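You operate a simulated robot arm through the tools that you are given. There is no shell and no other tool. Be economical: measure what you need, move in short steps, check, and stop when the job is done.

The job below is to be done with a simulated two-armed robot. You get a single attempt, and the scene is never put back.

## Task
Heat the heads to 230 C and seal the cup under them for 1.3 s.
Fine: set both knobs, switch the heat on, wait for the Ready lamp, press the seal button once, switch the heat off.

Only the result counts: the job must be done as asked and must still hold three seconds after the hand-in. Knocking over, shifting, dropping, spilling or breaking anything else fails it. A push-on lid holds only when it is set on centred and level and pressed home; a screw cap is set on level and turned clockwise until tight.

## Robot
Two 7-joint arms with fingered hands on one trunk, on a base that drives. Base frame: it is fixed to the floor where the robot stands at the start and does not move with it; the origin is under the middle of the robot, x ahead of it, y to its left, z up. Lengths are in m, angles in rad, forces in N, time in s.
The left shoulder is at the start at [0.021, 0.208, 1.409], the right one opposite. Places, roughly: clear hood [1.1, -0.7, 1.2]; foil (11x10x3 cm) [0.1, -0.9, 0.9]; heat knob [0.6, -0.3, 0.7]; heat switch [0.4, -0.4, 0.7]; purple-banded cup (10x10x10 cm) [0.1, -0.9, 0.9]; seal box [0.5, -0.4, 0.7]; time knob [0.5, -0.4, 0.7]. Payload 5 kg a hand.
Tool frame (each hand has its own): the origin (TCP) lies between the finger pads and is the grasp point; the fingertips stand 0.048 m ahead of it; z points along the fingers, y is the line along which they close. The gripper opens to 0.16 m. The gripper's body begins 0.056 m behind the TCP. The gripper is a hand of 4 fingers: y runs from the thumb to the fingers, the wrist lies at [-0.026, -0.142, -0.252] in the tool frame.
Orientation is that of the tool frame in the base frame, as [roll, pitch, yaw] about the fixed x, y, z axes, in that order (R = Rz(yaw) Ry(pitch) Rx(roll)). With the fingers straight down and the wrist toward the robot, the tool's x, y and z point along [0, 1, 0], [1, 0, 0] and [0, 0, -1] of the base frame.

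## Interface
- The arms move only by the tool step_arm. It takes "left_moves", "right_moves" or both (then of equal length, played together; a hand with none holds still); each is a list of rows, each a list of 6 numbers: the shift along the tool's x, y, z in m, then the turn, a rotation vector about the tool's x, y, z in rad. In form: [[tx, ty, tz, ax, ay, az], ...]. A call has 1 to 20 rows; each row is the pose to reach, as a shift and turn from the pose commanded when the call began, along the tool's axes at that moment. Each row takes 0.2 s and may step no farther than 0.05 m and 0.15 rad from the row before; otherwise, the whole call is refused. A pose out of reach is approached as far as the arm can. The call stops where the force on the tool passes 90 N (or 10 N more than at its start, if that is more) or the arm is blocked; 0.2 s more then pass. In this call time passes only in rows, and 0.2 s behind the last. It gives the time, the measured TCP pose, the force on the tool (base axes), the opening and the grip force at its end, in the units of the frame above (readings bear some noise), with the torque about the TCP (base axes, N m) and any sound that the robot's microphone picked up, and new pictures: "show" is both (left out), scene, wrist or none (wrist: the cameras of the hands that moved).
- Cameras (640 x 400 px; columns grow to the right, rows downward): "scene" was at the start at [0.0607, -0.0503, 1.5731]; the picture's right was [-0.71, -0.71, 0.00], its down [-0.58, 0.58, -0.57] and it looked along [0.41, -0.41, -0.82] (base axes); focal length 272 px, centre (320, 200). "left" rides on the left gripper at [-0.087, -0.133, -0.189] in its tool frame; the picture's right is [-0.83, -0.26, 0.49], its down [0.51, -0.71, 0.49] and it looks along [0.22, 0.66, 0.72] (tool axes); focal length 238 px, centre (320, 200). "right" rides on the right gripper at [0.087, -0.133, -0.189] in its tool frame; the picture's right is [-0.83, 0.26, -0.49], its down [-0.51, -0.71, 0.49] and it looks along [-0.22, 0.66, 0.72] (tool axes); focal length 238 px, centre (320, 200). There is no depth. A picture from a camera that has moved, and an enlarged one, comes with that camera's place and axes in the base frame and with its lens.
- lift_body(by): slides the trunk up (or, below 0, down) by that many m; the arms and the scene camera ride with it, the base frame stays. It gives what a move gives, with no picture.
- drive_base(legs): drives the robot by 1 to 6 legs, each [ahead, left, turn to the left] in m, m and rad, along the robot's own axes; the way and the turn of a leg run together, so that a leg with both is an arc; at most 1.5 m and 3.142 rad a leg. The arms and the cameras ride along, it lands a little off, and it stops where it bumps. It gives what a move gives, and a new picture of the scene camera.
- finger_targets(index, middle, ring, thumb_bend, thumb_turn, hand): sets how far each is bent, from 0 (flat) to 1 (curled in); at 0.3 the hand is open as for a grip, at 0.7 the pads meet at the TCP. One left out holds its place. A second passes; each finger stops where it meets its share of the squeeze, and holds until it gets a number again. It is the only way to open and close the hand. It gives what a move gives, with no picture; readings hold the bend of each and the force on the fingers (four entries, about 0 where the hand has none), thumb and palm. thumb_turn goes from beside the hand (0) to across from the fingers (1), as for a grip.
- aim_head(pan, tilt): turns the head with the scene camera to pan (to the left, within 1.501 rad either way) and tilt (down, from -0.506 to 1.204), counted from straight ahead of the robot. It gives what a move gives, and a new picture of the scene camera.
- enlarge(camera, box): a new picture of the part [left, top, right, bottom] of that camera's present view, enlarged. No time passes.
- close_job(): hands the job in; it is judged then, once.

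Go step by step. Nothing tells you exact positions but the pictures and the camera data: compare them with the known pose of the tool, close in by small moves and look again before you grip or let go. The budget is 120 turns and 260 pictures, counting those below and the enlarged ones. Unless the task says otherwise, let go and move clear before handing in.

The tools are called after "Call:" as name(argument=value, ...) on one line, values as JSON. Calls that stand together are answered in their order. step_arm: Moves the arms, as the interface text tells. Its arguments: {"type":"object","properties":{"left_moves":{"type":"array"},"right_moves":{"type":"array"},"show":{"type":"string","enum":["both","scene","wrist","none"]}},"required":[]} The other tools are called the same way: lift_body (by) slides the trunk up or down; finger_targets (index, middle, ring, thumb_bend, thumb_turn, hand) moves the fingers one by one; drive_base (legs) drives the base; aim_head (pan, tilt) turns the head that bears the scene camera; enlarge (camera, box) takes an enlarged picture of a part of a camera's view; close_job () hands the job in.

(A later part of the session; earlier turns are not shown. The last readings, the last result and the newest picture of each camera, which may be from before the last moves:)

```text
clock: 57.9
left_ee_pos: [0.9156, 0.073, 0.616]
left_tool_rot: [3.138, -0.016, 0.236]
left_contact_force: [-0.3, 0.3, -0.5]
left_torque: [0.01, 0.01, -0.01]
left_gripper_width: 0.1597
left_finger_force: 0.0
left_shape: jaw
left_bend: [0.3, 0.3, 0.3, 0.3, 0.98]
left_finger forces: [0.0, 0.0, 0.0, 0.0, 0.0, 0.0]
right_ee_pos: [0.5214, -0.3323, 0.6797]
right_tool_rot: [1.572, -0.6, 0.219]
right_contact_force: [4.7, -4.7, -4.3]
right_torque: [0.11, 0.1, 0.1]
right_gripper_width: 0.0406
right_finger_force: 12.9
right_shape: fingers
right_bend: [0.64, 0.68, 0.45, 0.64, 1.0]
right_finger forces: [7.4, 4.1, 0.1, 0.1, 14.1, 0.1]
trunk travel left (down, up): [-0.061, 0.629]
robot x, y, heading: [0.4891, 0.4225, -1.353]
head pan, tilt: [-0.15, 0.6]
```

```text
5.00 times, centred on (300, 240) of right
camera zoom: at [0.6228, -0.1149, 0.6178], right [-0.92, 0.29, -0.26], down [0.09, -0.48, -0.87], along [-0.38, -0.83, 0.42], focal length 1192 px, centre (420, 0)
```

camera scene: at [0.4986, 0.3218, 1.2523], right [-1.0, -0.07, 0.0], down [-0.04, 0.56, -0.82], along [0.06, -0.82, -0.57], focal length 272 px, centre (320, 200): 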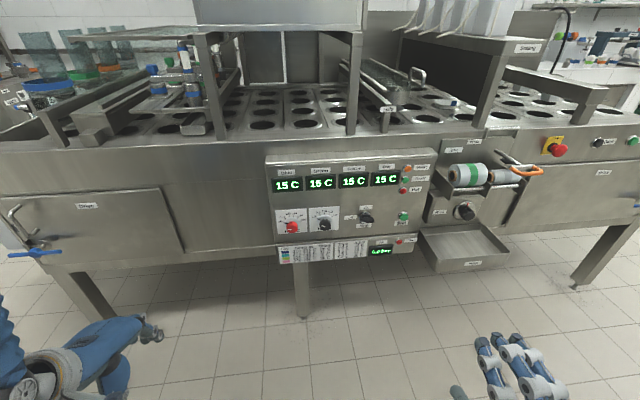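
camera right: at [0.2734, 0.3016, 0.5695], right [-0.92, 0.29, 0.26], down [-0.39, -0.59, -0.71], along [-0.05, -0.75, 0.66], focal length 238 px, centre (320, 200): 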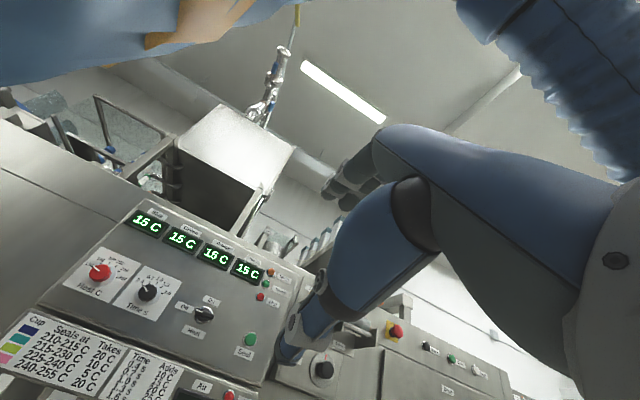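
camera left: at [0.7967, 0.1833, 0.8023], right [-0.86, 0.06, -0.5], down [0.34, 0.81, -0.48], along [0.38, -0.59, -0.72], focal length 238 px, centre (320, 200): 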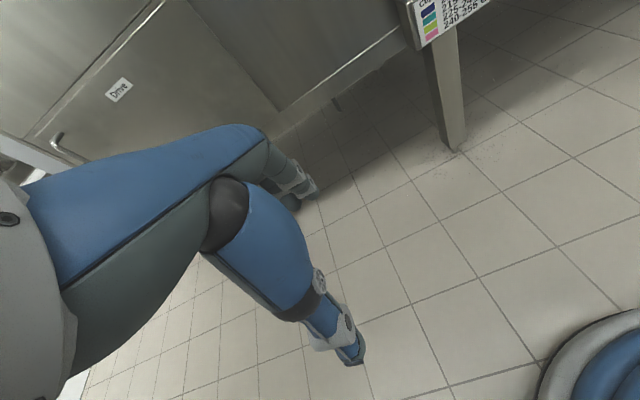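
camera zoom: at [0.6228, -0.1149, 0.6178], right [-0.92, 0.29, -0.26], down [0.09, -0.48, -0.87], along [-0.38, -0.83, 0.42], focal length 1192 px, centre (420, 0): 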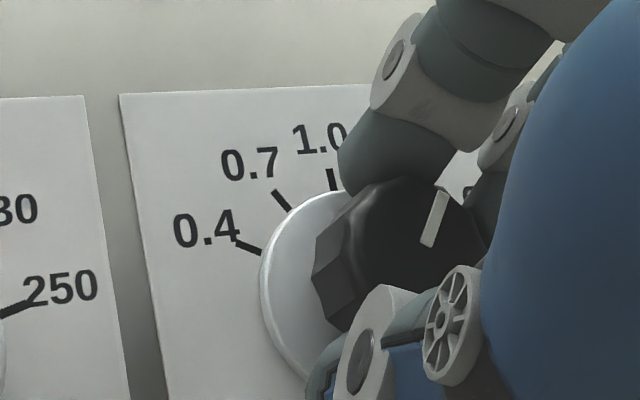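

Call:
finger_targets(hand="right", index=0.5, middle=0.5, thumb_bend=0.5)

Call:
step_arm(right_moves=[[0, 0, -0.04, 0, 0, 0], [0, 0, -0.08, 0, 0, 0], [0, 0, -0.12, 0, 0, 0], [0, -0.03, -0.14, 0, 0, 0]], show="none")

Call:
enlarge(camera="right", box=[250, 220, 310, 270])

Call:
enlarge(camera="scene", box=[309, 205, 339, 230])

```text
clock: 58.9
left_ee_pos: [0.9158, 0.0737, 0.6148]
left_tool_rot: [3.139, -0.017, 0.236]
left_contact_force: [0.4, 0.0, 0.0]
left_torque: [0.01, 0.0, -0.02]
left_gripper_width: 0.1598
left_finger_force: 0.1
left_shape: jaw
left_bend: [0.3, 0.3, 0.3, 0.3, 0.98]
left_finger forces: [0.0, 0.0, 0.1, 0.0, 0.0, 0.0]
right_ee_pos: [0.5205, -0.3316, 0.6799]
right_tool_rot: [1.571, -0.599, 0.22]
right_contact_force: [-0.8, 0.2, 0.4]
right_torque: [0.01, 0.01, -0.03]
right_gripper_width: 0.0902
right_finger_force: 0.1
right_shape: fingers
right_bend: [0.5, 0.5, 0.45, 0.5, 1.0]
right_finger forces: [0.0, 0.0, 0.0, 0.0, 0.0, 0.0]
trunk travel left (down, up): [-0.061, 0.629]
robot x, y, heading: [0.49, 0.4163, -1.342]
head pan, tilt: [-0.15, 0.6]
```

```text
clock: 59.9
left_ee_pos: [0.916, 0.0741, 0.6162]
left_tool_rot: [3.138, -0.017, 0.234]
left_contact_force: [-0.4, 0.5, -0.3]
left_torque: [-0.04, -0.01, 0.0]
left_gripper_width: 0.16
left_finger_force: 0.2
left_shape: jaw
left_bend: [0.3, 0.3, 0.3, 0.3, 0.98]
left_finger forces: [0.0, 0.0, 0.0, 0.0, 0.1, 0.0]
right_ee_pos: [0.5051, -0.1949, 0.6592]
right_tool_rot: [1.57, -0.599, 0.219]
right_contact_force: [0.2, -0.5, 0.9]
right_torque: [0.09, 0.01, 0.0]
right_gripper_width: 0.0908
right_finger_force: 0.0
right_shape: fingers
right_bend: [0.5, 0.5, 0.45, 0.5, 1.0]
right_finger forces: [0.1, 0.0, 0.0, 0.1, 0.0, 0.0]
trunk travel left (down, up): [-0.061, 0.629]
robot x, y, heading: [0.4936, 0.4149, -1.35]
head pan, tilt: [-0.15, 0.6]
```

```text
8.00 times, centred on (280, 245) of right
camera zoom: at [0.6072, 0.0224, 0.5961], right [-0.92, 0.29, -0.26], down [0.09, -0.48, -0.87], along [-0.38, -0.82, 0.42], focal length 1907 px, centre (640, -160)
```

zoom: 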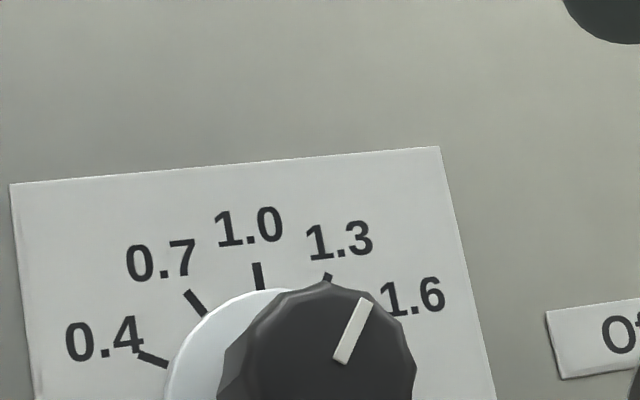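

```text
16.00 times, centred on (324, 218) of scene
camera zoom: at [0.4988, 0.3218, 1.2522], right [-1.0, -0.07, 0.0], down [-0.04, 0.56, -0.82], along [0.06, -0.82, -0.57], focal length 4358 px, centre (256, -80)
```

zoom: 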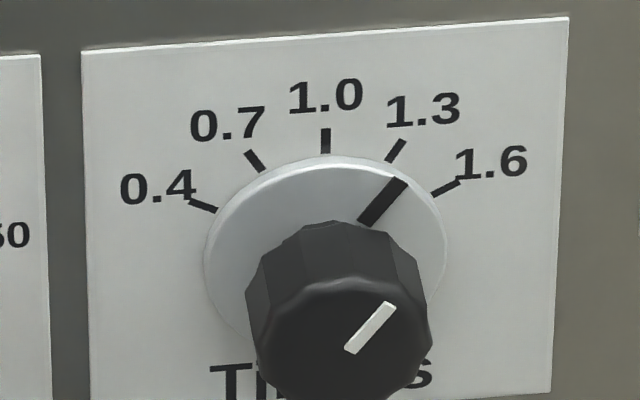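

The time pointer reads ~6° past 1.3 (≈1.36). Re-grip and turn back about 0.12 rad.

Call:
step_arm(right_moves=[[0, 0.03, 0.02, 0, 0, 0], [0, 0.03, 0.06, 0, 0, 0], [0, 0.03, 0.1, 0, 0, 0], [0, 0.03, 0.14, 0, 0, 0]], show="none")

Call:
finger_targets(hand="right", index=0.7, middle=0.7, thumb_bend=0.7)

Call:
step_arm(right_moves=[[0, 0, 0, 0, 0, -0.06], [0, 0, 0, 0, 0, -0.12]], show="none")

Call:
enlarge(camera="right", box=[250, 200, 350, 280])

Call:
finger_targets(hand="right", index=0.5, middle=0.5, thumb_bend=0.5)

Call:
step_arm(right_moves=[[0, 0, -0.04, 0, 0, 0], [0, 0, -0.08, 0, 0, 0], [0, 0, -0.12, 0, 0, 0], [0, -0.03, -0.14, 0, 0, 0]], show="none")

Call:
enlarge(camera="right", box=[250, 235, 310, 285])

Call:
enlarge(camera="scene", box=[309, 205, 339, 230])

```text
clock: 60.9
left_ee_pos: [0.9155, 0.0748, 0.616]
left_tool_rot: [3.138, -0.017, 0.235]
left_contact_force: [0.6, -0.3, 1.0]
left_torque: [-0.03, -0.02, 0.02]
left_gripper_width: 0.1598
left_finger_force: 0.0
left_shape: jaw
left_bend: [0.3, 0.3, 0.3, 0.3, 0.98]
left_finger forces: [0.1, 0.1, 0.1, 0.0, 0.1, 0.0]
right_ee_pos: [0.5201, -0.332, 0.6798]
right_tool_rot: [1.571, -0.6, 0.22]
right_contact_force: [-0.3, 0.0, 0.0]
right_torque: [-0.04, -0.04, 0.0]
right_gripper_width: 0.0909
right_finger_force: 0.1
right_shape: fingers
right_bend: [0.5, 0.5, 0.45, 0.5, 1.0]
right_finger forces: [0.0, 0.0, 0.1, 0.1, 0.0, 0.0]
trunk travel left (down, up): [-0.061, 0.629]
robot x, y, heading: [0.4938, 0.4199, -1.346]
head pan, tilt: [-0.15, 0.6]
```

```text
clock: 61.9
left_ee_pos: [0.9161, 0.0739, 0.6142]
left_tool_rot: [3.138, -0.016, 0.236]
left_contact_force: [0.0, -0.6, -0.7]
left_torque: [-0.02, 0.01, -0.03]
left_gripper_width: 0.1601
left_finger_force: 0.1
left_shape: jaw
left_bend: [0.3, 0.3, 0.3, 0.3, 0.98]
left_finger forces: [0.0, 0.0, 0.1, 0.0, 0.1, 0.1]
right_ee_pos: [0.5206, -0.3325, 0.6792]
right_tool_rot: [1.572, -0.598, 0.219]
right_contact_force: [2.0, -3.3, -4.9]
right_torque: [0.11, 0.07, 0.04]
right_gripper_width: 0.0409
right_finger_force: 11.6
right_shape: fingers
right_bend: [0.64, 0.69, 0.45, 0.64, 1.0]
right_finger forces: [8.3, 2.2, 0.1, 0.0, 13.2, 0.1]
trunk travel left (down, up): [-0.061, 0.629]
robot x, y, heading: [0.4911, 0.4169, -1.346]
head pan, tilt: [-0.15, 0.6]
```

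```text
clock: 62.5
left_ee_pos: [0.9162, 0.0745, 0.6153]
left_tool_rot: [3.138, -0.018, 0.234]
left_contact_force: [-0.3, -0.4, 0.0]
left_torque: [0.03, -0.01, 0.02]
left_gripper_width: 0.1598
left_finger_force: 0.0
left_shape: jaw
left_bend: [0.3, 0.3, 0.3, 0.3, 0.98]
left_finger forces: [0.0, 0.0, 0.1, 0.0, 0.0, 0.1]
right_ee_pos: [0.5201, -0.3331, 0.6797]
right_tool_rot: [1.571, -0.478, 0.223]
right_contact_force: [1.9, -4.4, -2.6]
right_torque: [0.1, 0.02, 0.04]
right_gripper_width: 0.0406
right_finger_force: 11.7
right_shape: fingers
right_bend: [0.64, 0.69, 0.45, 0.64, 1.0]
right_finger forces: [8.6, 2.1, 0.0, 0.0, 12.8, 0.0]
trunk travel left (down, up): [-0.061, 0.629]
robot x, y, heading: [0.4881, 0.4222, -1.355]
head pan, tilt: [-0.15, 0.6]
```

```text
5.00 times, centred on (300, 240) of right
camera zoom: at [0.6131, -0.1175, 0.6005], right [-0.95, 0.29, -0.15], down [-0.01, -0.51, -0.86], along [-0.33, -0.81, 0.48], focal length 1192 px, centre (420, 0)
```

zoom: 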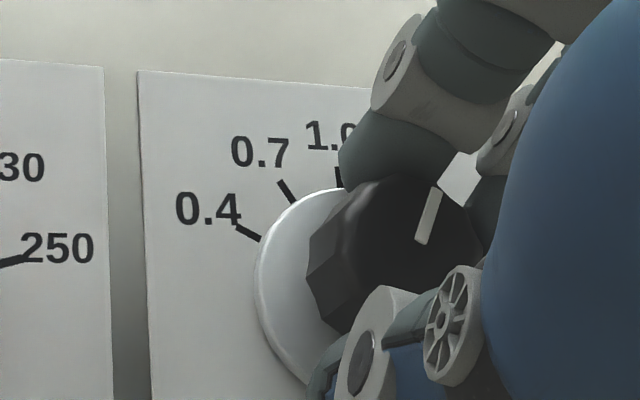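

```text
clock: 63.5
left_ee_pos: [0.9159, 0.0743, 0.6154]
left_tool_rot: [3.138, -0.018, 0.235]
left_contact_force: [1.5, -0.5, -0.5]
left_torque: [-0.01, 0.02, -0.03]
left_gripper_width: 0.16
left_finger_force: 0.0
left_shape: jaw
left_bend: [0.3, 0.3, 0.3, 0.3, 0.98]
left_finger forces: [0.1, 0.0, 0.0, 0.0, 0.1, 0.0]
right_ee_pos: [0.5203, -0.3317, 0.6796]
right_tool_rot: [1.571, -0.48, 0.22]
right_contact_force: [0.0, -0.4, -0.2]
right_torque: [0.0, -0.02, -0.02]
right_gripper_width: 0.0907
right_finger_force: 0.2
right_shape: fingers
right_bend: [0.5, 0.5, 0.45, 0.5, 1.0]
right_finger forces: [0.0, 0.4, 0.0, 0.1, 0.0, 0.1]
trunk travel left (down, up): [-0.061, 0.629]
robot x, y, heading: [0.4917, 0.4183, -1.351]
head pan, tilt: [-0.15, 0.6]
```

```text
clock: 64.5
left_ee_pos: [0.9173, 0.0738, 0.6164]
left_tool_rot: [3.137, -0.019, 0.235]
left_contact_force: [0.8, 0.7, 1.0]
left_torque: [-0.01, -0.05, 0.03]
left_gripper_width: 0.16
left_finger_force: 0.1
left_shape: jaw
left_bend: [0.3, 0.3, 0.3, 0.3, 0.98]
left_finger forces: [0.1, 0.1, 0.0, 0.0, 0.0, 0.1]
right_ee_pos: [0.5022, -0.1915, 0.6517]
right_tool_rot: [1.569, -0.48, 0.219]
right_contact_force: [0.1, -1.2, 0.8]
right_torque: [0.06, 0.03, 0.04]
right_gripper_width: 0.0908
right_finger_force: 0.1
right_shape: fingers
right_bend: [0.5, 0.5, 0.45, 0.5, 1.0]
right_finger forces: [0.0, 0.1, 0.0, 0.1, 0.0, 0.0]
trunk travel left (down, up): [-0.061, 0.629]
robot x, y, heading: [0.491, 0.4169, -1.349]
head pan, tilt: [-0.15, 0.6]
```

```text
8.00 times, centred on (280, 260) of right
camera zoom: at [0.5951, 0.0233, 0.5721], right [-0.95, 0.29, -0.16], down [-0.01, -0.51, -0.86], along [-0.33, -0.81, 0.48], focal length 1907 px, centre (640, -280)
```

zoom: 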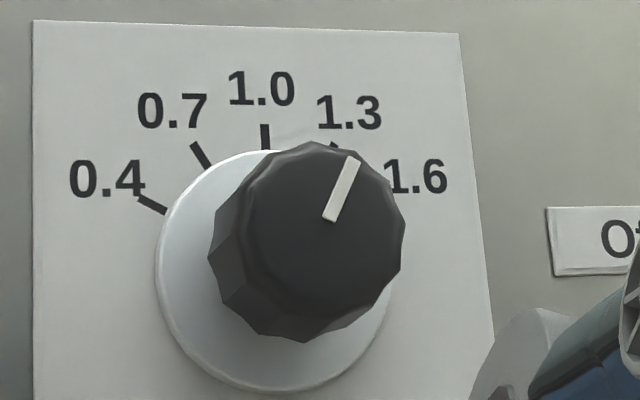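

```text
16.00 times, centred on (324, 218) of scene
camera zoom: at [0.4988, 0.3218, 1.2522], right [-1.0, -0.07, 0.0], down [-0.04, 0.56, -0.82], along [0.06, -0.82, -0.57], focal length 4358 px, centre (256, -80)
```

zoom: 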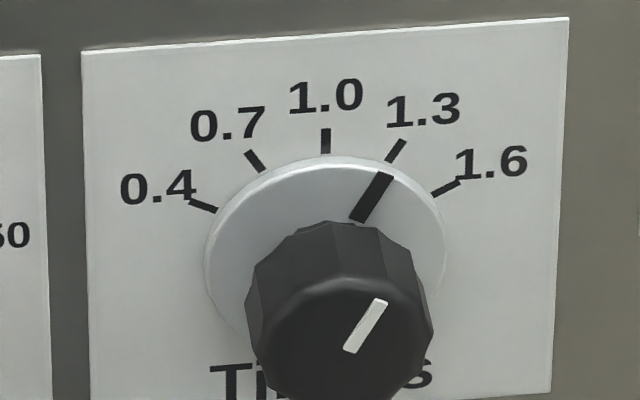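

Now reads about 1.27–1.28. One small nudge of +0.045 rad.

Call:
step_arm(right_moves=[[0, 0.03, 0.02, 0, 0, 0], [0, 0.03, 0.06, 0, 0, 0], [0, 0.03, 0.1, 0, 0, 0], [0, 0.03, 0.14, 0, 0, 0]], show="none")

Call:
finger_targets(hand="right", index=0.7, middle=0.7, thumb_bend=0.7)

Call:
step_arm(right_moves=[[0, 0, 0, 0, 0, 0.045], [0, 0, 0, 0, 0, 0.045]], show="none")

Call:
finger_targets(hand="right", index=0.5, middle=0.5, thumb_bend=0.5)

Call:
step_arm(right_moves=[[0, 0, -0.04, 0, 0, 0], [0, 0, -0.08, 0, 0, 0], [0, 0, -0.12, 0, 0, 0], [0, -0.03, -0.14, 0, 0, 0]], show="none")

Call:
enlarge(camera="right", box=[250, 235, 310, 285])

Call:
enlarge(camera="scene", box=[309, 205, 339, 230])

Call:
enlarge(camera="scene", box=[283, 207, 313, 232])

```text
clock: 65.5
left_ee_pos: [0.9158, 0.0743, 0.6153]
left_tool_rot: [3.139, -0.016, 0.236]
left_contact_force: [0.8, 0.3, 0.1]
left_torque: [0.01, 0.0, -0.03]
left_gripper_width: 0.1599
left_finger_force: 0.1
left_shape: jaw
left_bend: [0.3, 0.3, 0.3, 0.3, 0.98]
left_finger forces: [0.0, 0.0, 0.1, 0.0, 0.0, 0.0]
right_ee_pos: [0.5226, -0.3303, 0.6797]
right_tool_rot: [1.573, -0.479, 0.221]
right_contact_force: [0.4, 0.3, -0.8]
right_torque: [-0.08, -0.03, 0.04]
right_gripper_width: 0.0907
right_finger_force: 0.1
right_shape: fingers
right_bend: [0.5, 0.5, 0.45, 0.5, 1.0]
right_finger forces: [0.0, 0.0, 0.0, 0.0, 0.0, 0.0]
trunk travel left (down, up): [-0.061, 0.629]
robot x, y, heading: [0.4926, 0.4172, -1.354]
head pan, tilt: [-0.15, 0.6]
```

```text
clock: 66.5
left_ee_pos: [0.9163, 0.0746, 0.6158]
left_tool_rot: [3.139, -0.017, 0.236]
left_contact_force: [-0.6, 0.5, 1.2]
left_torque: [-0.01, -0.04, -0.02]
left_gripper_width: 0.1595
left_finger_force: 0.0
left_shape: jaw
left_bend: [0.3, 0.3, 0.3, 0.3, 0.98]
left_finger forces: [0.1, 0.0, 0.0, 0.0, 0.0, 0.0]
right_ee_pos: [0.5226, -0.3301, 0.6807]
right_tool_rot: [1.571, -0.484, 0.222]
right_contact_force: [-1.8, -2.1, -0.3]
right_torque: [0.02, 0.01, -0.11]
right_gripper_width: 0.0403
right_finger_force: 13.7
right_shape: fingers
right_bend: [0.64, 0.67, 0.45, 0.64, 1.0]
right_finger forces: [8.0, 5.5, 0.1, 0.0, 13.6, 0.0]
trunk travel left (down, up): [-0.061, 0.629]
robot x, y, heading: [0.4923, 0.4181, -1.353]
head pan, tilt: [-0.15, 0.6]
```

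```text
clock: 67.0
left_ee_pos: [0.9176, 0.0749, 0.6159]
left_tool_rot: [3.138, -0.016, 0.236]
left_contact_force: [-0.2, 0.9, 0.1]
left_torque: [-0.02, 0.03, 0.01]
left_gripper_width: 0.1601
left_finger_force: 0.0
left_shape: jaw
left_bend: [0.3, 0.3, 0.3, 0.3, 0.98]
left_finger forces: [0.0, 0.0, 0.0, 0.0, 0.1, 0.0]
right_ee_pos: [0.5231, -0.3324, 0.6794]
right_tool_rot: [1.57, -0.525, 0.224]
right_contact_force: [1.3, -0.9, 0.7]
right_torque: [0.0, 0.02, -0.02]
right_gripper_width: 0.0402
right_finger_force: 13.5
right_shape: fingers
right_bend: [0.64, 0.67, 0.45, 0.64, 1.0]
right_finger forces: [8.6, 5.0, 0.1, 0.1, 13.9, 0.0]
trunk travel left (down, up): [-0.061, 0.629]
robot x, y, heading: [0.4912, 0.4185, -1.354]
head pan, tilt: [-0.15, 0.6]
```

```text
clock: 68.0
left_ee_pos: [0.9168, 0.0745, 0.6162]
left_tool_rot: [3.137, -0.017, 0.235]
left_contact_force: [0.2, 0.1, -0.8]
left_torque: [-0.01, 0.06, -0.01]
left_gripper_width: 0.1598
left_finger_force: 0.0
left_shape: jaw
left_bend: [0.3, 0.3, 0.3, 0.3, 0.98]
left_finger forces: [0.0, 0.1, 0.0, 0.0, 0.0, 0.1]
right_ee_pos: [0.5237, -0.3312, 0.6804]
right_tool_rot: [1.571, -0.525, 0.223]
right_contact_force: [-1.4, 0.2, -0.1]
right_torque: [-0.01, -0.04, -0.01]
right_gripper_width: 0.0904
right_finger_force: 0.0
right_shape: fingers
right_bend: [0.5, 0.5, 0.45, 0.5, 1.0]
right_finger forces: [0.0, 0.1, 0.1, 0.0, 0.0, 0.0]
trunk travel left (down, up): [-0.061, 0.629]
robot x, y, heading: [0.4908, 0.4171, -1.351]
head pan, tilt: [-0.15, 0.6]
```

```text
clock: 69.0
left_ee_pos: [0.9157, 0.0746, 0.6155]
left_tool_rot: [3.137, -0.017, 0.236]
left_contact_force: [0.1, 0.2, 0.6]
left_torque: [-0.03, -0.02, -0.01]
left_gripper_width: 0.1599
left_finger_force: 0.0
left_shape: jaw
left_bend: [0.3, 0.3, 0.3, 0.3, 0.98]
left_finger forces: [0.1, 0.0, 0.1, 0.0, 0.0, 0.0]
right_ee_pos: [0.5074, -0.1921, 0.6527]
right_tool_rot: [1.57, -0.523, 0.22]
right_contact_force: [0.0, 0.3, 0.9]
right_torque: [0.07, 0.0, 0.06]
right_gripper_width: 0.0909
right_finger_force: 0.0
right_shape: fingers
right_bend: [0.5, 0.5, 0.45, 0.5, 1.0]
right_finger forces: [0.1, 0.0, 0.1, 0.0, 0.0, 0.1]
trunk travel left (down, up): [-0.061, 0.629]
robot x, y, heading: [0.4921, 0.4188, -1.347]
head pan, tilt: [-0.15, 0.6]
```

```text
8.00 times, centred on (280, 260) of right
camera zoom: at [0.6042, 0.0234, 0.5802], right [-0.94, 0.29, -0.19], down [0.03, -0.5, -0.87], along [-0.35, -0.82, 0.46], focal length 1907 px, centre (640, -280)
```

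zoom: 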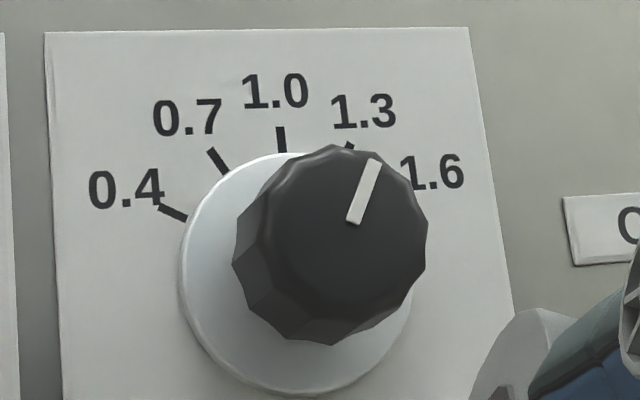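

```text
16.00 times, centred on (324, 218) of scene
camera zoom: at [0.4988, 0.3218, 1.2522], right [-1.0, -0.07, 0.0], down [-0.04, 0.56, -0.82], along [0.06, -0.82, -0.57], focal length 4358 px, centre (256, -80)
```

zoom: 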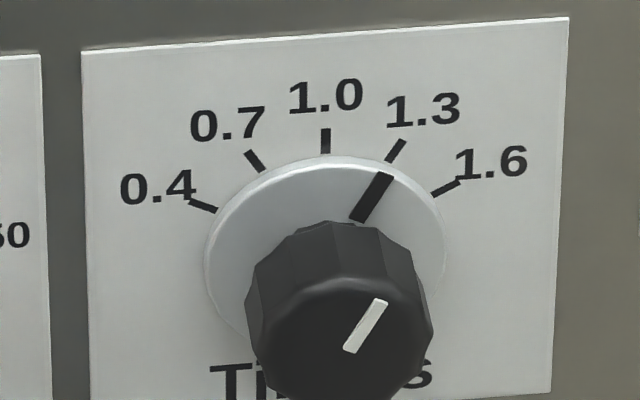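

```text
16.00 times, centred on (298, 220) of scene
camera zoom: at [0.4988, 0.3218, 1.2522], right [-1.0, -0.07, 0.0], down [-0.04, 0.56, -0.82], along [0.06, -0.82, -0.57], focal length 4358 px, centre (672, -112)
```

zoom: 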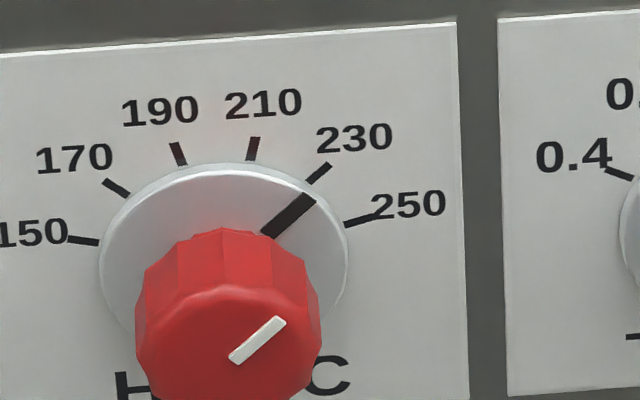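

The knobs read 230 and 1.3 (the time knob did not change at all with the nudge, so it seems to sit in a detent). Now the heat switch: look closely.

Call:
enlarge(camera="scene", box=[342, 192, 392, 232])

Call:
enlarge(camera="right", box=[200, 130, 440, 330])

```text
10.00 times, centred on (367, 212) of scene
camera zoom: at [0.4988, 0.3218, 1.2522], right [-1.0, -0.07, 0.0], down [-0.04, 0.56, -0.82], along [0.06, -0.82, -0.57], focal length 2724 px, centre (-150, 80)
```

zoom: 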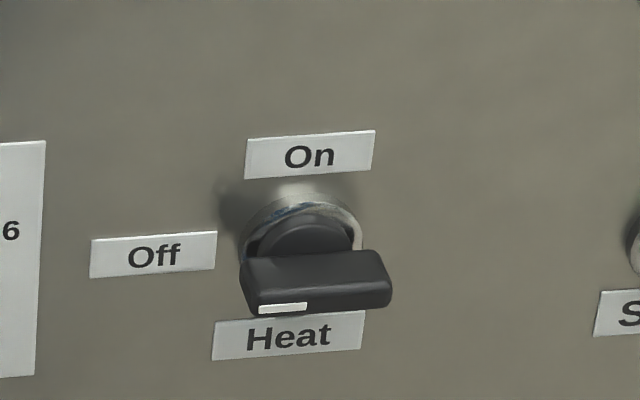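

```text
2.00 times, centred on (320, 230) of right
camera zoom: at [0.6042, 0.0234, 0.5802], right [-0.94, 0.29, -0.19], down [0.03, -0.5, -0.87], along [-0.35, -0.82, 0.46], focal length 477 px, centre (320, 140)
```

zoom: 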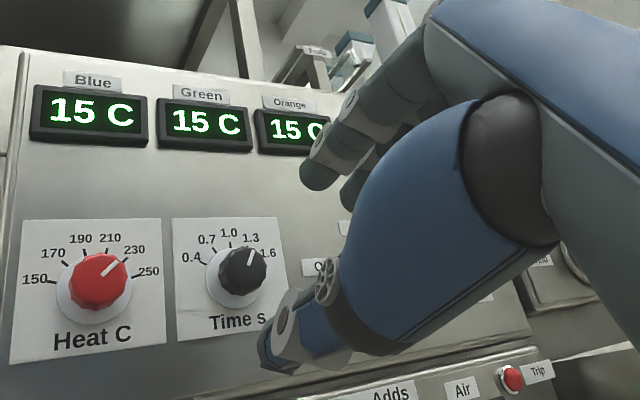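

The switch handle is a horizontal bar at about (0.392,-0.399,0.684). I'll grip it with fingers above and thumb below (roll 0), then turn clockwise 90°.

Call:
step_arm(right_moves=[[-0.02, 0.018, 0, 0, 0, -0.09], [-0.04, 0.036, 0, 0, 0, -0.18], [-0.06, 0.054, 0, 0, 0, -0.27], [-0.08, 0.072, -0.001, 0, 0, -0.36], [-0.1, 0.09, -0.002, 0, 0, -0.45], [-0.1213, 0.1061, -0.0025, 0, 0, -0.523]], show="none")

Call:
finger_targets(hand="right", index=0.54, middle=0.54, ring=0.45, thumb_bend=0.54)

Call:
enlarge(camera="scene", box=[310, 170, 430, 270])

Call:
enlarge(camera="right", box=[200, 130, 440, 330])

```text
clock: 70.5
left_ee_pos: [0.9153, 0.0737, 0.6158]
left_tool_rot: [3.138, -0.018, 0.238]
left_contact_force: [0.1, 0.4, 0.2]
left_torque: [0.01, -0.01, 0.01]
left_gripper_width: 0.1599
left_finger_force: 0.1
left_shape: jaw
left_bend: [0.3, 0.3, 0.3, 0.3, 0.98]
left_finger forces: [0.0, 0.0, 0.0, 0.1, 0.0, 0.1]
right_ee_pos: [0.3486, -0.2241, 0.684]
right_tool_rot: [1.57, 0.001, 0.221]
right_contact_force: [0.3, 0.5, -0.2]
right_torque: [-0.06, -0.01, -0.04]
right_gripper_width: 0.0908
right_finger_force: 0.1
right_shape: fingers
right_bend: [0.5, 0.5, 0.45, 0.5, 1.0]
right_finger forces: [0.1, 0.0, 0.0, 0.0, 0.0, 0.1]
trunk travel left (down, up): [-0.061, 0.629]
robot x, y, heading: [0.4923, 0.4168, -1.352]
head pan, tilt: [-0.15, 0.6]
```

```text
clock: 71.5
left_ee_pos: [0.916, 0.0744, 0.6158]
left_tool_rot: [3.138, -0.018, 0.235]
left_contact_force: [0.0, -1.1, -0.2]
left_torque: [-0.03, -0.01, 0.0]
left_gripper_width: 0.16
left_finger_force: 0.1
left_shape: jaw
left_bend: [0.3, 0.3, 0.3, 0.3, 0.98]
left_finger forces: [0.1, 0.0, 0.0, 0.0, 0.0, 0.0]
right_ee_pos: [0.3478, -0.2242, 0.6847]
right_tool_rot: [1.571, -0.002, 0.222]
right_contact_force: [0.1, 0.1, -0.2]
right_torque: [0.0, 0.0, -0.01]
right_gripper_width: 0.0755
right_finger_force: 0.1
right_shape: fingers
right_bend: [0.54, 0.54, 0.45, 0.54, 1.0]
right_finger forces: [0.0, 0.1, 0.0, 0.1, 0.0, 0.0]
trunk travel left (down, up): [-0.061, 0.629]
robot x, y, heading: [0.4903, 0.4168, -1.347]
head pan, tilt: [-0.15, 0.6]
```

```text
4.00 times, centred on (370, 220) of scene
camera zoom: at [0.4987, 0.3216, 1.2522], right [-1.0, -0.07, 0.0], down [-0.04, 0.56, -0.82], along [0.06, -0.82, -0.57], focal length 1090 px, centre (120, 120)
```

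zoom: 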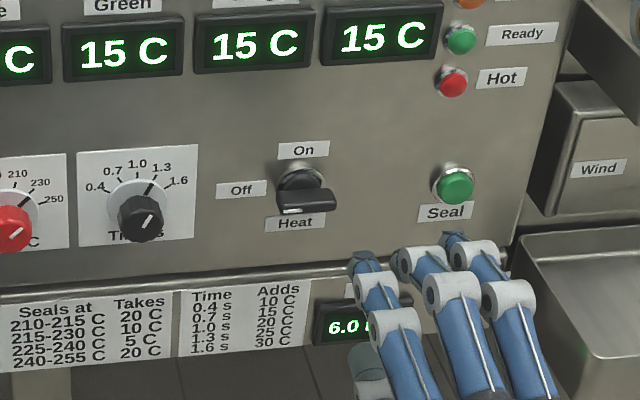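

```text
2.00 times, centred on (320, 230) of right
camera zoom: at [0.3916, -0.0203, 0.5495], right [-0.92, 0.29, 0.26], down [-0.39, -0.59, -0.71], along [-0.06, -0.75, 0.66], focal length 477 px, centre (320, 140)
```

zoom: 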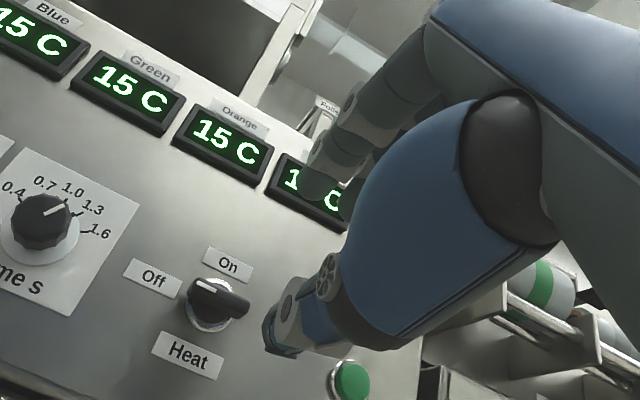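

Target confirmed by both cameras. Shift 4.5 mm left, advance 0.14, and look before closing.

Call:
step_arm(right_moves=[[0.0045, 0, 0.035, 0, 0, 0], [0.0045, 0, 0.07, 0, 0, 0], [0.0045, 0, 0.105, 0, 0, 0], [0.0045, 0.001, 0.138, 0, 0, 0]], show="none")

Call:
enlarge(camera="scene", box=[330, 170, 420, 245])

Call:
enlarge(camera="right", box=[220, 170, 380, 300])

```text
clock: 72.5
left_ee_pos: [0.9151, 0.0727, 0.6152]
left_tool_rot: [3.138, -0.017, 0.235]
left_contact_force: [0.3, 0.1, 0.5]
left_torque: [-0.04, 0.0, 0.0]
left_gripper_width: 0.16
left_finger_force: 0.0
left_shape: jaw
left_bend: [0.3, 0.3, 0.3, 0.3, 0.98]
left_finger forces: [0.0, 0.1, 0.0, 0.0, 0.0, 0.0]
right_ee_pos: [0.3864, -0.3598, 0.6861]
right_tool_rot: [1.571, -0.001, 0.222]
right_contact_force: [0.0, 2.0, -0.4]
right_torque: [-0.1, -0.01, 0.03]
right_gripper_width: 0.0757
right_finger_force: 0.7
right_shape: fingers
right_bend: [0.54, 0.54, 0.45, 0.54, 1.0]
right_finger forces: [0.0, 1.2, 0.0, 0.0, 0.0, 0.0]
trunk travel left (down, up): [-0.061, 0.629]
robot x, y, heading: [0.4885, 0.4165, -1.352]
head pan, tilt: [-0.15, 0.6]
```

```text
5.33 times, centred on (375, 208) of scene
camera zoom: at [0.4989, 0.3222, 1.2523], right [-1.0, -0.07, 0.0], down [-0.04, 0.56, -0.83], along [0.06, -0.82, -0.56], focal length 1453 px, centre (27, 160)
```

zoom: 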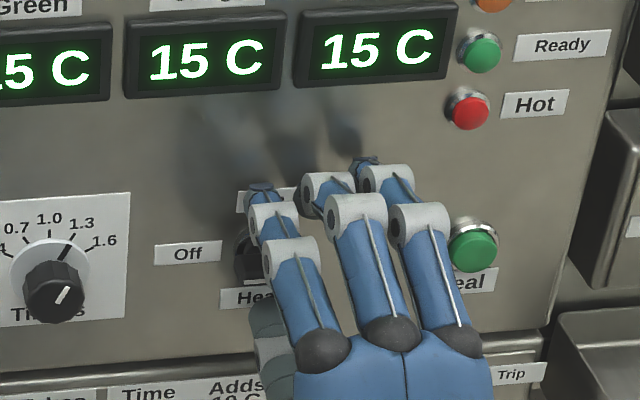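

```text
3.08 times, centred on (300, 235) of right
camera zoom: at [0.43, -0.1551, 0.5512], right [-0.92, 0.29, 0.26], down [-0.39, -0.59, -0.71], along [-0.06, -0.75, 0.66], focal length 733 px, centre (382, 92)
```

zoom: 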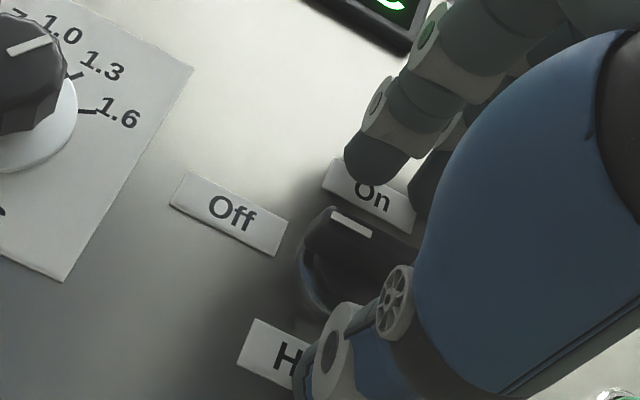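

Fingers straddle the bar. Close and rotate clockwise 90°.

Call:
step_arm(right_moves=[[0, 0, -0.005, 0, 0, 0]], show="none")

Call:
finger_targets(hand="right", index=0.75, middle=0.75, thumb_bend=0.75)

Call:
step_arm(right_moves=[[0, 0, 0, 0, 0, 0.12], [0, 0, 0, 0, 0, 0.24], [0, 0, 0, 0, 0, 0.36], [0, 0, 0, 0, 0, 0.48], [0, 0, 0, 0, 0, 0.6], [0, 0, 0, 0, 0, 0.72]], show="none")

Call:
enlarge(camera="right", box=[220, 170, 380, 300])

Call:
enlarge(camera="scene", box=[330, 150, 430, 245])

```text
clock: 72.8
left_ee_pos: [0.9167, 0.0748, 0.6154]
left_tool_rot: [3.137, -0.019, 0.236]
left_contact_force: [1.3, 0.7, 0.1]
left_torque: [0.02, 0.0, -0.02]
left_gripper_width: 0.1598
left_finger_force: 0.1
left_shape: jaw
left_bend: [0.3, 0.3, 0.3, 0.3, 0.98]
left_finger forces: [0.0, 0.0, 0.0, 0.0, 0.0, 0.1]
right_ee_pos: [0.3858, -0.3546, 0.6855]
right_tool_rot: [1.571, -0.001, 0.219]
right_contact_force: [-0.5, -0.2, -0.7]
right_torque: [0.01, -0.01, 0.01]
right_gripper_width: 0.0754
right_finger_force: 0.1
right_shape: fingers
right_bend: [0.54, 0.54, 0.45, 0.54, 1.0]
right_finger forces: [0.0, 0.1, 0.0, 0.0, 0.0, 0.0]
trunk travel left (down, up): [-0.061, 0.629]
robot x, y, heading: [0.4895, 0.4183, -1.348]
head pan, tilt: [-0.15, 0.6]
```

```text
clock: 73.8
left_ee_pos: [0.9151, 0.0738, 0.6154]
left_tool_rot: [3.138, -0.018, 0.234]
left_contact_force: [0.6, 0.2, -0.6]
left_torque: [0.0, 0.01, -0.01]
left_gripper_width: 0.1601
left_finger_force: 0.1
left_shape: jaw
left_bend: [0.3, 0.3, 0.3, 0.3, 0.98]
left_finger forces: [0.1, 0.0, 0.1, 0.0, 0.0, 0.1]
right_ee_pos: [0.3872, -0.3552, 0.6842]
right_tool_rot: [1.571, -0.001, 0.221]
right_contact_force: [-0.4, -12.7, 2.6]
right_torque: [-0.03, 0.02, -0.05]
right_gripper_width: 0.0198
right_finger_force: 15.1
right_shape: fingers
right_bend: [0.66, 0.68, 0.45, 0.69, 1.0]
right_finger forces: [8.7, 7.7, 0.0, 0.1, 14.9, 0.0]
trunk travel left (down, up): [-0.061, 0.629]
robot x, y, heading: [0.487, 0.4163, -1.347]
head pan, tilt: [-0.15, 0.6]
```

```text
clock: 75.2
left_ee_pos: [0.9164, 0.0733, 0.6156]
left_tool_rot: [3.138, -0.019, 0.235]
left_contact_force: [0.2, -0.5, 1.1]
left_torque: [-0.01, -0.02, 0.06]
left_gripper_width: 0.16
left_finger_force: 0.1
left_shape: jaw
left_bend: [0.3, 0.3, 0.3, 0.3, 0.98]
left_finger forces: [0.0, 0.0, 0.0, 0.0, 0.0, 0.0]
right_ee_pos: [0.3844, -0.3548, 0.6852]
right_tool_rot: [1.575, -0.723, 0.217]
right_contact_force: [6.4, -13.1, -4.7]
right_torque: [0.12, 0.1, 0.12]
right_gripper_width: 0.0194
right_finger_force: 14.8
right_shape: fingers
right_bend: [0.71, 0.69, 0.45, 0.69, 1.0]
right_finger forces: [5.6, 6.0, 0.0, 0.0, 17.8, 0.0]
trunk travel left (down, up): [-0.061, 0.629]
robot x, y, heading: [0.4954, 0.4175, -1.345]
head pan, tilt: [-0.15, 0.6]
```

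```text
3.08 times, centred on (300, 235) of right
camera zoom: at [0.4919, -0.1354, 0.6413], right [-0.88, 0.3, -0.36], down [0.2, -0.46, -0.87], along [-0.42, -0.84, 0.35], focal length 733 px, centre (382, 92)
```

zoom: 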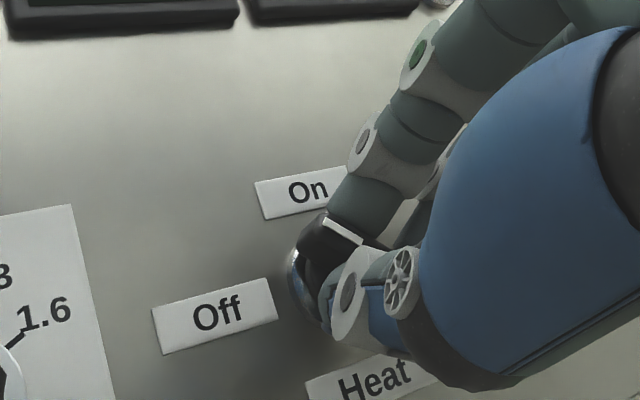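

```text
4.21 times, centred on (380, 198) of scene
camera zoom: at [0.4991, 0.3207, 1.2521], right [-1.0, -0.07, 0.0], down [-0.04, 0.56, -0.82], along [0.06, -0.82, -0.57], focal length 1147 px, centre (67, 210)
```

zoom: 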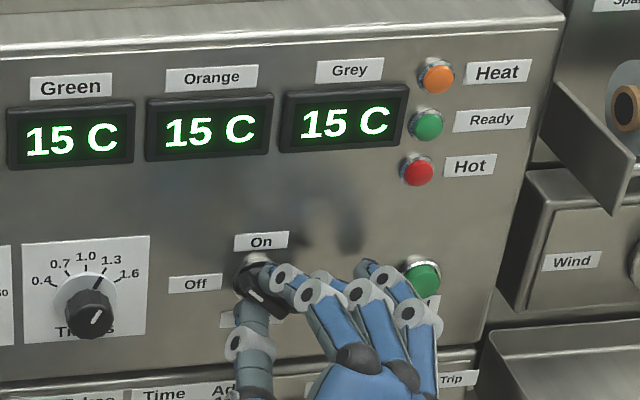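

The switch turns with the hand. To keep the ring finger away from the Seal button I fold it in, then finish the turn.

Call:
finger_targets(hand="right", ring=0.65)

Call:
step_arm(right_moves=[[0, 0, 0, 0, 0, 0.12], [0, 0, 0, 0, 0, 0.24], [0, 0, 0, 0, 0, 0.36], [0, 0, 0, 0, 0, 0.48], [0, 0, 0, 0, 0, 0.6], [0, 0, 0, 0, 0, 0.72], [0, 0, 0, 0, 0, 0.84]], show="none")

Call:
enlarge(camera="scene", box=[330, 150, 430, 245])

```text
clock: 76.2
left_ee_pos: [0.9155, 0.0742, 0.6152]
left_tool_rot: [3.137, -0.018, 0.235]
left_contact_force: [0.2, -0.5, 0.7]
left_torque: [-0.03, 0.04, 0.0]
left_gripper_width: 0.1598
left_finger_force: 0.0
left_shape: jaw
left_bend: [0.3, 0.3, 0.3, 0.3, 0.98]
left_finger forces: [0.0, 0.1, 0.0, 0.0, 0.0, 0.0]
right_ee_pos: [0.3851, -0.3546, 0.6843]
right_tool_rot: [1.573, -0.721, 0.219]
right_contact_force: [6.8, -8.7, -6.6]
right_torque: [0.17, 0.09, 0.17]
right_gripper_width: 0.0195
right_finger_force: 14.6
right_shape: fingers
right_bend: [0.71, 0.69, 0.65, 0.69, 1.0]
right_finger forces: [5.5, 5.6, 0.0, 0.1, 19.1, 0.0]
trunk travel left (down, up): [-0.061, 0.629]
robot x, y, heading: [0.4904, 0.4213, -1.349]
head pan, tilt: [-0.15, 0.6]
```

```text
clock: 77.8
left_ee_pos: [0.9166, 0.0743, 0.6151]
left_tool_rot: [3.141, -0.019, 0.234]
left_contact_force: [0.8, 0.7, 0.6]
left_torque: [0.02, -0.02, 0.01]
left_gripper_width: 0.1598
left_finger_force: 0.0
left_shape: jaw
left_bend: [0.3, 0.3, 0.3, 0.3, 0.98]
left_finger forces: [0.0, 0.0, 0.1, 0.1, 0.1, 0.0]
right_ee_pos: [0.3839, -0.3532, 0.6851]
right_tool_rot: [1.844, -1.562, -0.053]
right_contact_force: [9.5, -6.4, -11.6]
right_torque: [0.29, 0.18, 0.18]
right_gripper_width: 0.0194
right_finger_force: 15.3
right_shape: fingers
right_bend: [0.71, 0.69, 0.65, 0.68, 1.0]
right_finger forces: [4.8, 6.5, 0.0, 0.0, 19.7, 0.1]
trunk travel left (down, up): [-0.061, 0.629]
robot x, y, heading: [0.4937, 0.4185, -1.351]
head pan, tilt: [-0.15, 0.6]
```

```text
4.21 times, centred on (380, 198) of scene
camera zoom: at [0.4993, 0.3205, 1.2521], right [-1.0, -0.07, 0.0], down [-0.04, 0.56, -0.82], along [0.06, -0.82, -0.57], focal length 1147 px, centre (67, 210)
```

zoom: 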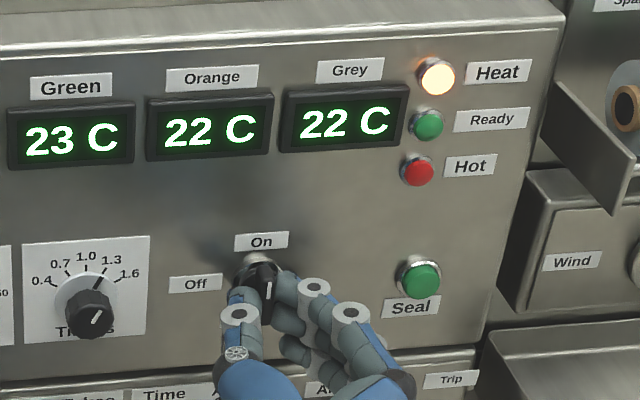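

Heat is on and temperatures rise. Release and back off, then prepare for the Seal button.

Call:
finger_targets(hand="right", index=0.55, middle=0.55, thumb_bend=0.52)

Call:
step_arm(right_moves=[[0, 0, -0.04, 0, 0, 0], [0, 0, -0.08, 0, 0, 0], [0, 0, -0.12, 0, 0, 0], [0, 0, -0.14, 0, 0, 0]], show="none")

Call:
enlarge(camera="scene", box=[260, 130, 430, 245])

```text
clock: 78.8
left_ee_pos: [0.9166, 0.0747, 0.6157]
left_tool_rot: [3.139, -0.018, 0.236]
left_contact_force: [-0.9, 0.4, 0.0]
left_torque: [0.01, 0.0, -0.02]
left_gripper_width: 0.1597
left_finger_force: 0.2
left_shape: jaw
left_bend: [0.3, 0.3, 0.3, 0.3, 0.98]
left_finger forces: [0.1, 0.0, 0.1, 0.0, 0.0, 0.1]
right_ee_pos: [0.383, -0.3532, 0.687]
right_tool_rot: [1.627, -1.562, 0.165]
right_contact_force: [0.7, 0.3, 0.1]
right_torque: [0.03, -0.01, 0.03]
right_gripper_width: 0.0762
right_finger_force: 0.0
right_shape: fingers
right_bend: [0.55, 0.55, 0.65, 0.52, 1.0]
right_finger forces: [0.1, 0.0, 0.0, 0.0, 0.1, 0.1]
trunk travel left (down, up): [-0.061, 0.629]
robot x, y, heading: [0.4911, 0.4191, -1.349]
head pan, tilt: [-0.15, 0.6]
```

```text
clock: 79.8
left_ee_pos: [0.9161, 0.0739, 0.6155]
left_tool_rot: [3.137, -0.019, 0.233]
left_contact_force: [0.9, -0.1, 0.6]
left_torque: [0.03, -0.01, 0.02]
left_gripper_width: 0.16
left_finger_force: 0.0
left_shape: jaw
left_bend: [0.3, 0.3, 0.3, 0.3, 0.98]
left_finger forces: [0.0, 0.0, 0.1, 0.1, 0.0, 0.0]
right_ee_pos: [0.3541, -0.2139, 0.6898]
right_tool_rot: [1.387, -1.56, 0.403]
right_contact_force: [1.3, -0.4, 0.2]
right_torque: [0.06, 0.01, -0.01]
right_gripper_width: 0.0764
right_finger_force: 0.0
right_shape: fingers
right_bend: [0.55, 0.55, 0.65, 0.52, 1.0]
right_finger forces: [0.1, 0.0, 0.0, 0.0, 0.0, 0.0]
trunk travel left (down, up): [-0.061, 0.629]
robot x, y, heading: [0.4906, 0.4192, -1.345]
head pan, tilt: [-0.15, 0.6]
```

```text
3.48 times, centred on (345, 188) of scene
camera zoom: at [0.4986, 0.3218, 1.2523], right [-1.0, -0.07, 0.0], down [-0.04, 0.56, -0.82], along [0.06, -0.82, -0.57], focal length 947 px, centre (233, 244)
```

zoom: 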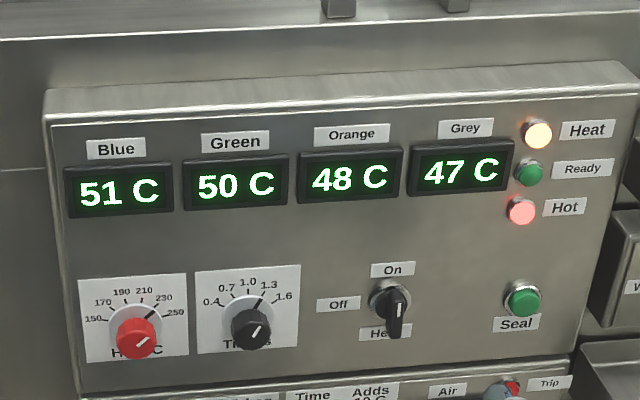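

Temps climb ~12 °C/s. I move in front of the Seal button (≈(0.262,-0.436,0.678)) and close fingertips together as a pusher.

Call:
step_arm(right_moves=[[-0.001, 0.011, 0.004, 0, 0, -0.143], [-0.002, 0.022, 0.008, 0, 0, -0.286], [-0.003, 0.033, 0.012, 0, 0, -0.429], [-0.004, 0.044, 0.016, 0, 0, -0.572], [-0.005, 0.055, 0.02, 0, 0, -0.715], [-0.006, 0.066, 0.024, 0, 0, -0.858], [-0.007, 0.077, 0.028, 0, 0, -1.0], [-0.008, 0.088, 0.032, 0, 0, -1.144], [-0.009, 0.099, 0.036, 0, 0, -1.287], [-0.01, 0.11, 0.04, 0, 0, -1.43], [-0.011, 0.12, 0.045, 0, 0, -1.573], [-0.0125, 0.13, 0.05, 0, 0, -1.716], [-0.0135, 0.1386, 0.056, 0, 0, -1.86]], show="none")

Call:
finger_targets(hand="right", index=0.69, middle=0.69, ring=1.0, thumb_bend=0.69)

Call:
enlarge(camera="scene", box=[300, 130, 470, 250])

Call:
enlarge(camera="right", box=[200, 130, 440, 330])

```text
clock: 82.7
left_ee_pos: [0.9161, 0.0734, 0.6157]
left_tool_rot: [3.139, -0.02, 0.236]
left_contact_force: [-0.7, -0.6, -0.3]
left_torque: [0.01, 0.0, -0.02]
left_gripper_width: 0.16
left_finger_force: 0.0
left_shape: jaw
left_bend: [0.3, 0.3, 0.3, 0.3, 0.98]
left_finger forces: [0.1, 0.1, 0.0, 0.0, 0.0, 0.1]
right_ee_pos: [0.2301, -0.3046, 0.6731]
right_tool_rot: [1.571, 0.302, 0.22]
right_contact_force: [-0.3, 0.6, 0.3]
right_torque: [-0.04, -0.01, -0.02]
right_gripper_width: 0.0766
right_finger_force: 0.1
right_shape: fingers
right_bend: [0.55, 0.55, 0.65, 0.52, 1.0]
right_finger forces: [0.0, 0.1, 0.0, 0.1, 0.0, 0.0]
trunk travel left (down, up): [-0.061, 0.629]
robot x, y, heading: [0.491, 0.4172, -1.349]
head pan, tilt: [-0.15, 0.6]
```

```text
clock: 83.7
left_ee_pos: [0.9161, 0.0737, 0.6156]
left_tool_rot: [3.137, -0.018, 0.236]
left_contact_force: [-0.1, 0.2, 0.2]
left_torque: [0.0, 0.0, -0.01]
left_gripper_width: 0.1598
left_finger_force: 0.0
left_shape: jaw
left_bend: [0.3, 0.3, 0.3, 0.3, 0.98]
left_finger forces: [0.1, 0.0, 0.1, 0.1, 0.1, 0.0]
right_ee_pos: [0.2313, -0.3035, 0.6729]
right_tool_rot: [1.571, 0.299, 0.221]
right_contact_force: [0.0, 0.3, 0.5]
right_torque: [-0.02, -0.04, 0.0]
right_gripper_width: 0.0171
right_finger_force: 0.1
right_shape: fingers
right_bend: [0.69, 0.69, 1.0, 0.69, 1.0]
right_finger forces: [0.0, 0.0, 0.1, 0.1, 0.0, 0.0]
trunk travel left (down, up): [-0.061, 0.629]
robot x, y, heading: [0.4887, 0.4197, -1.344]
head pan, tilt: [-0.15, 0.6]
```

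```text
3.33 times, centred on (385, 190) of scene
camera zoom: at [0.4987, 0.3216, 1.2522], right [-1.0, -0.07, 0.0], down [-0.04, 0.56, -0.82], along [0.06, -0.82, -0.57], focal length 908 px, centre (103, 233)
```

zoom: 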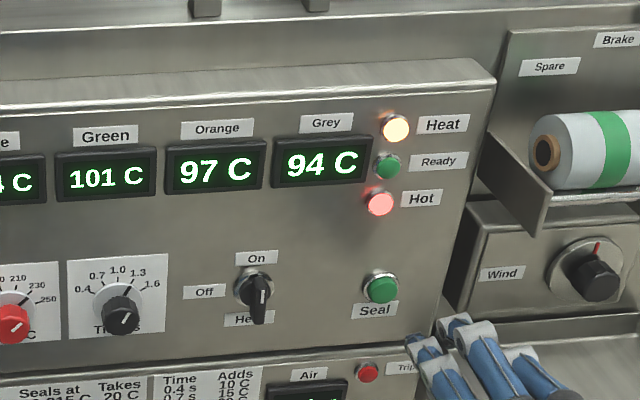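

```text
2.00 times, centred on (320, 230) of right
camera zoom: at [0.2318, -0.1094, 0.5193], right [-0.81, 0.32, 0.49], down [-0.57, -0.63, -0.53], along [0.14, -0.71, 0.69], focal length 477 px, centre (320, 140)
```

zoom: 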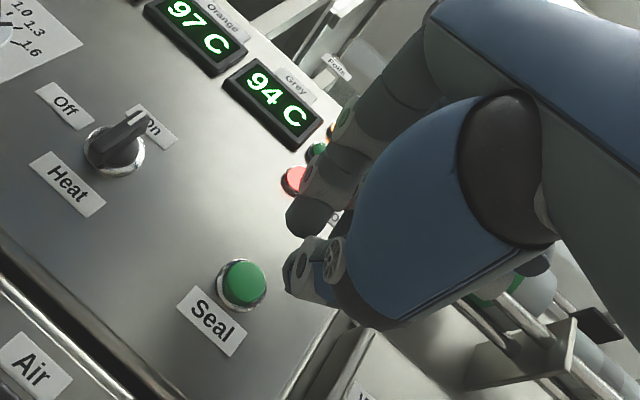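

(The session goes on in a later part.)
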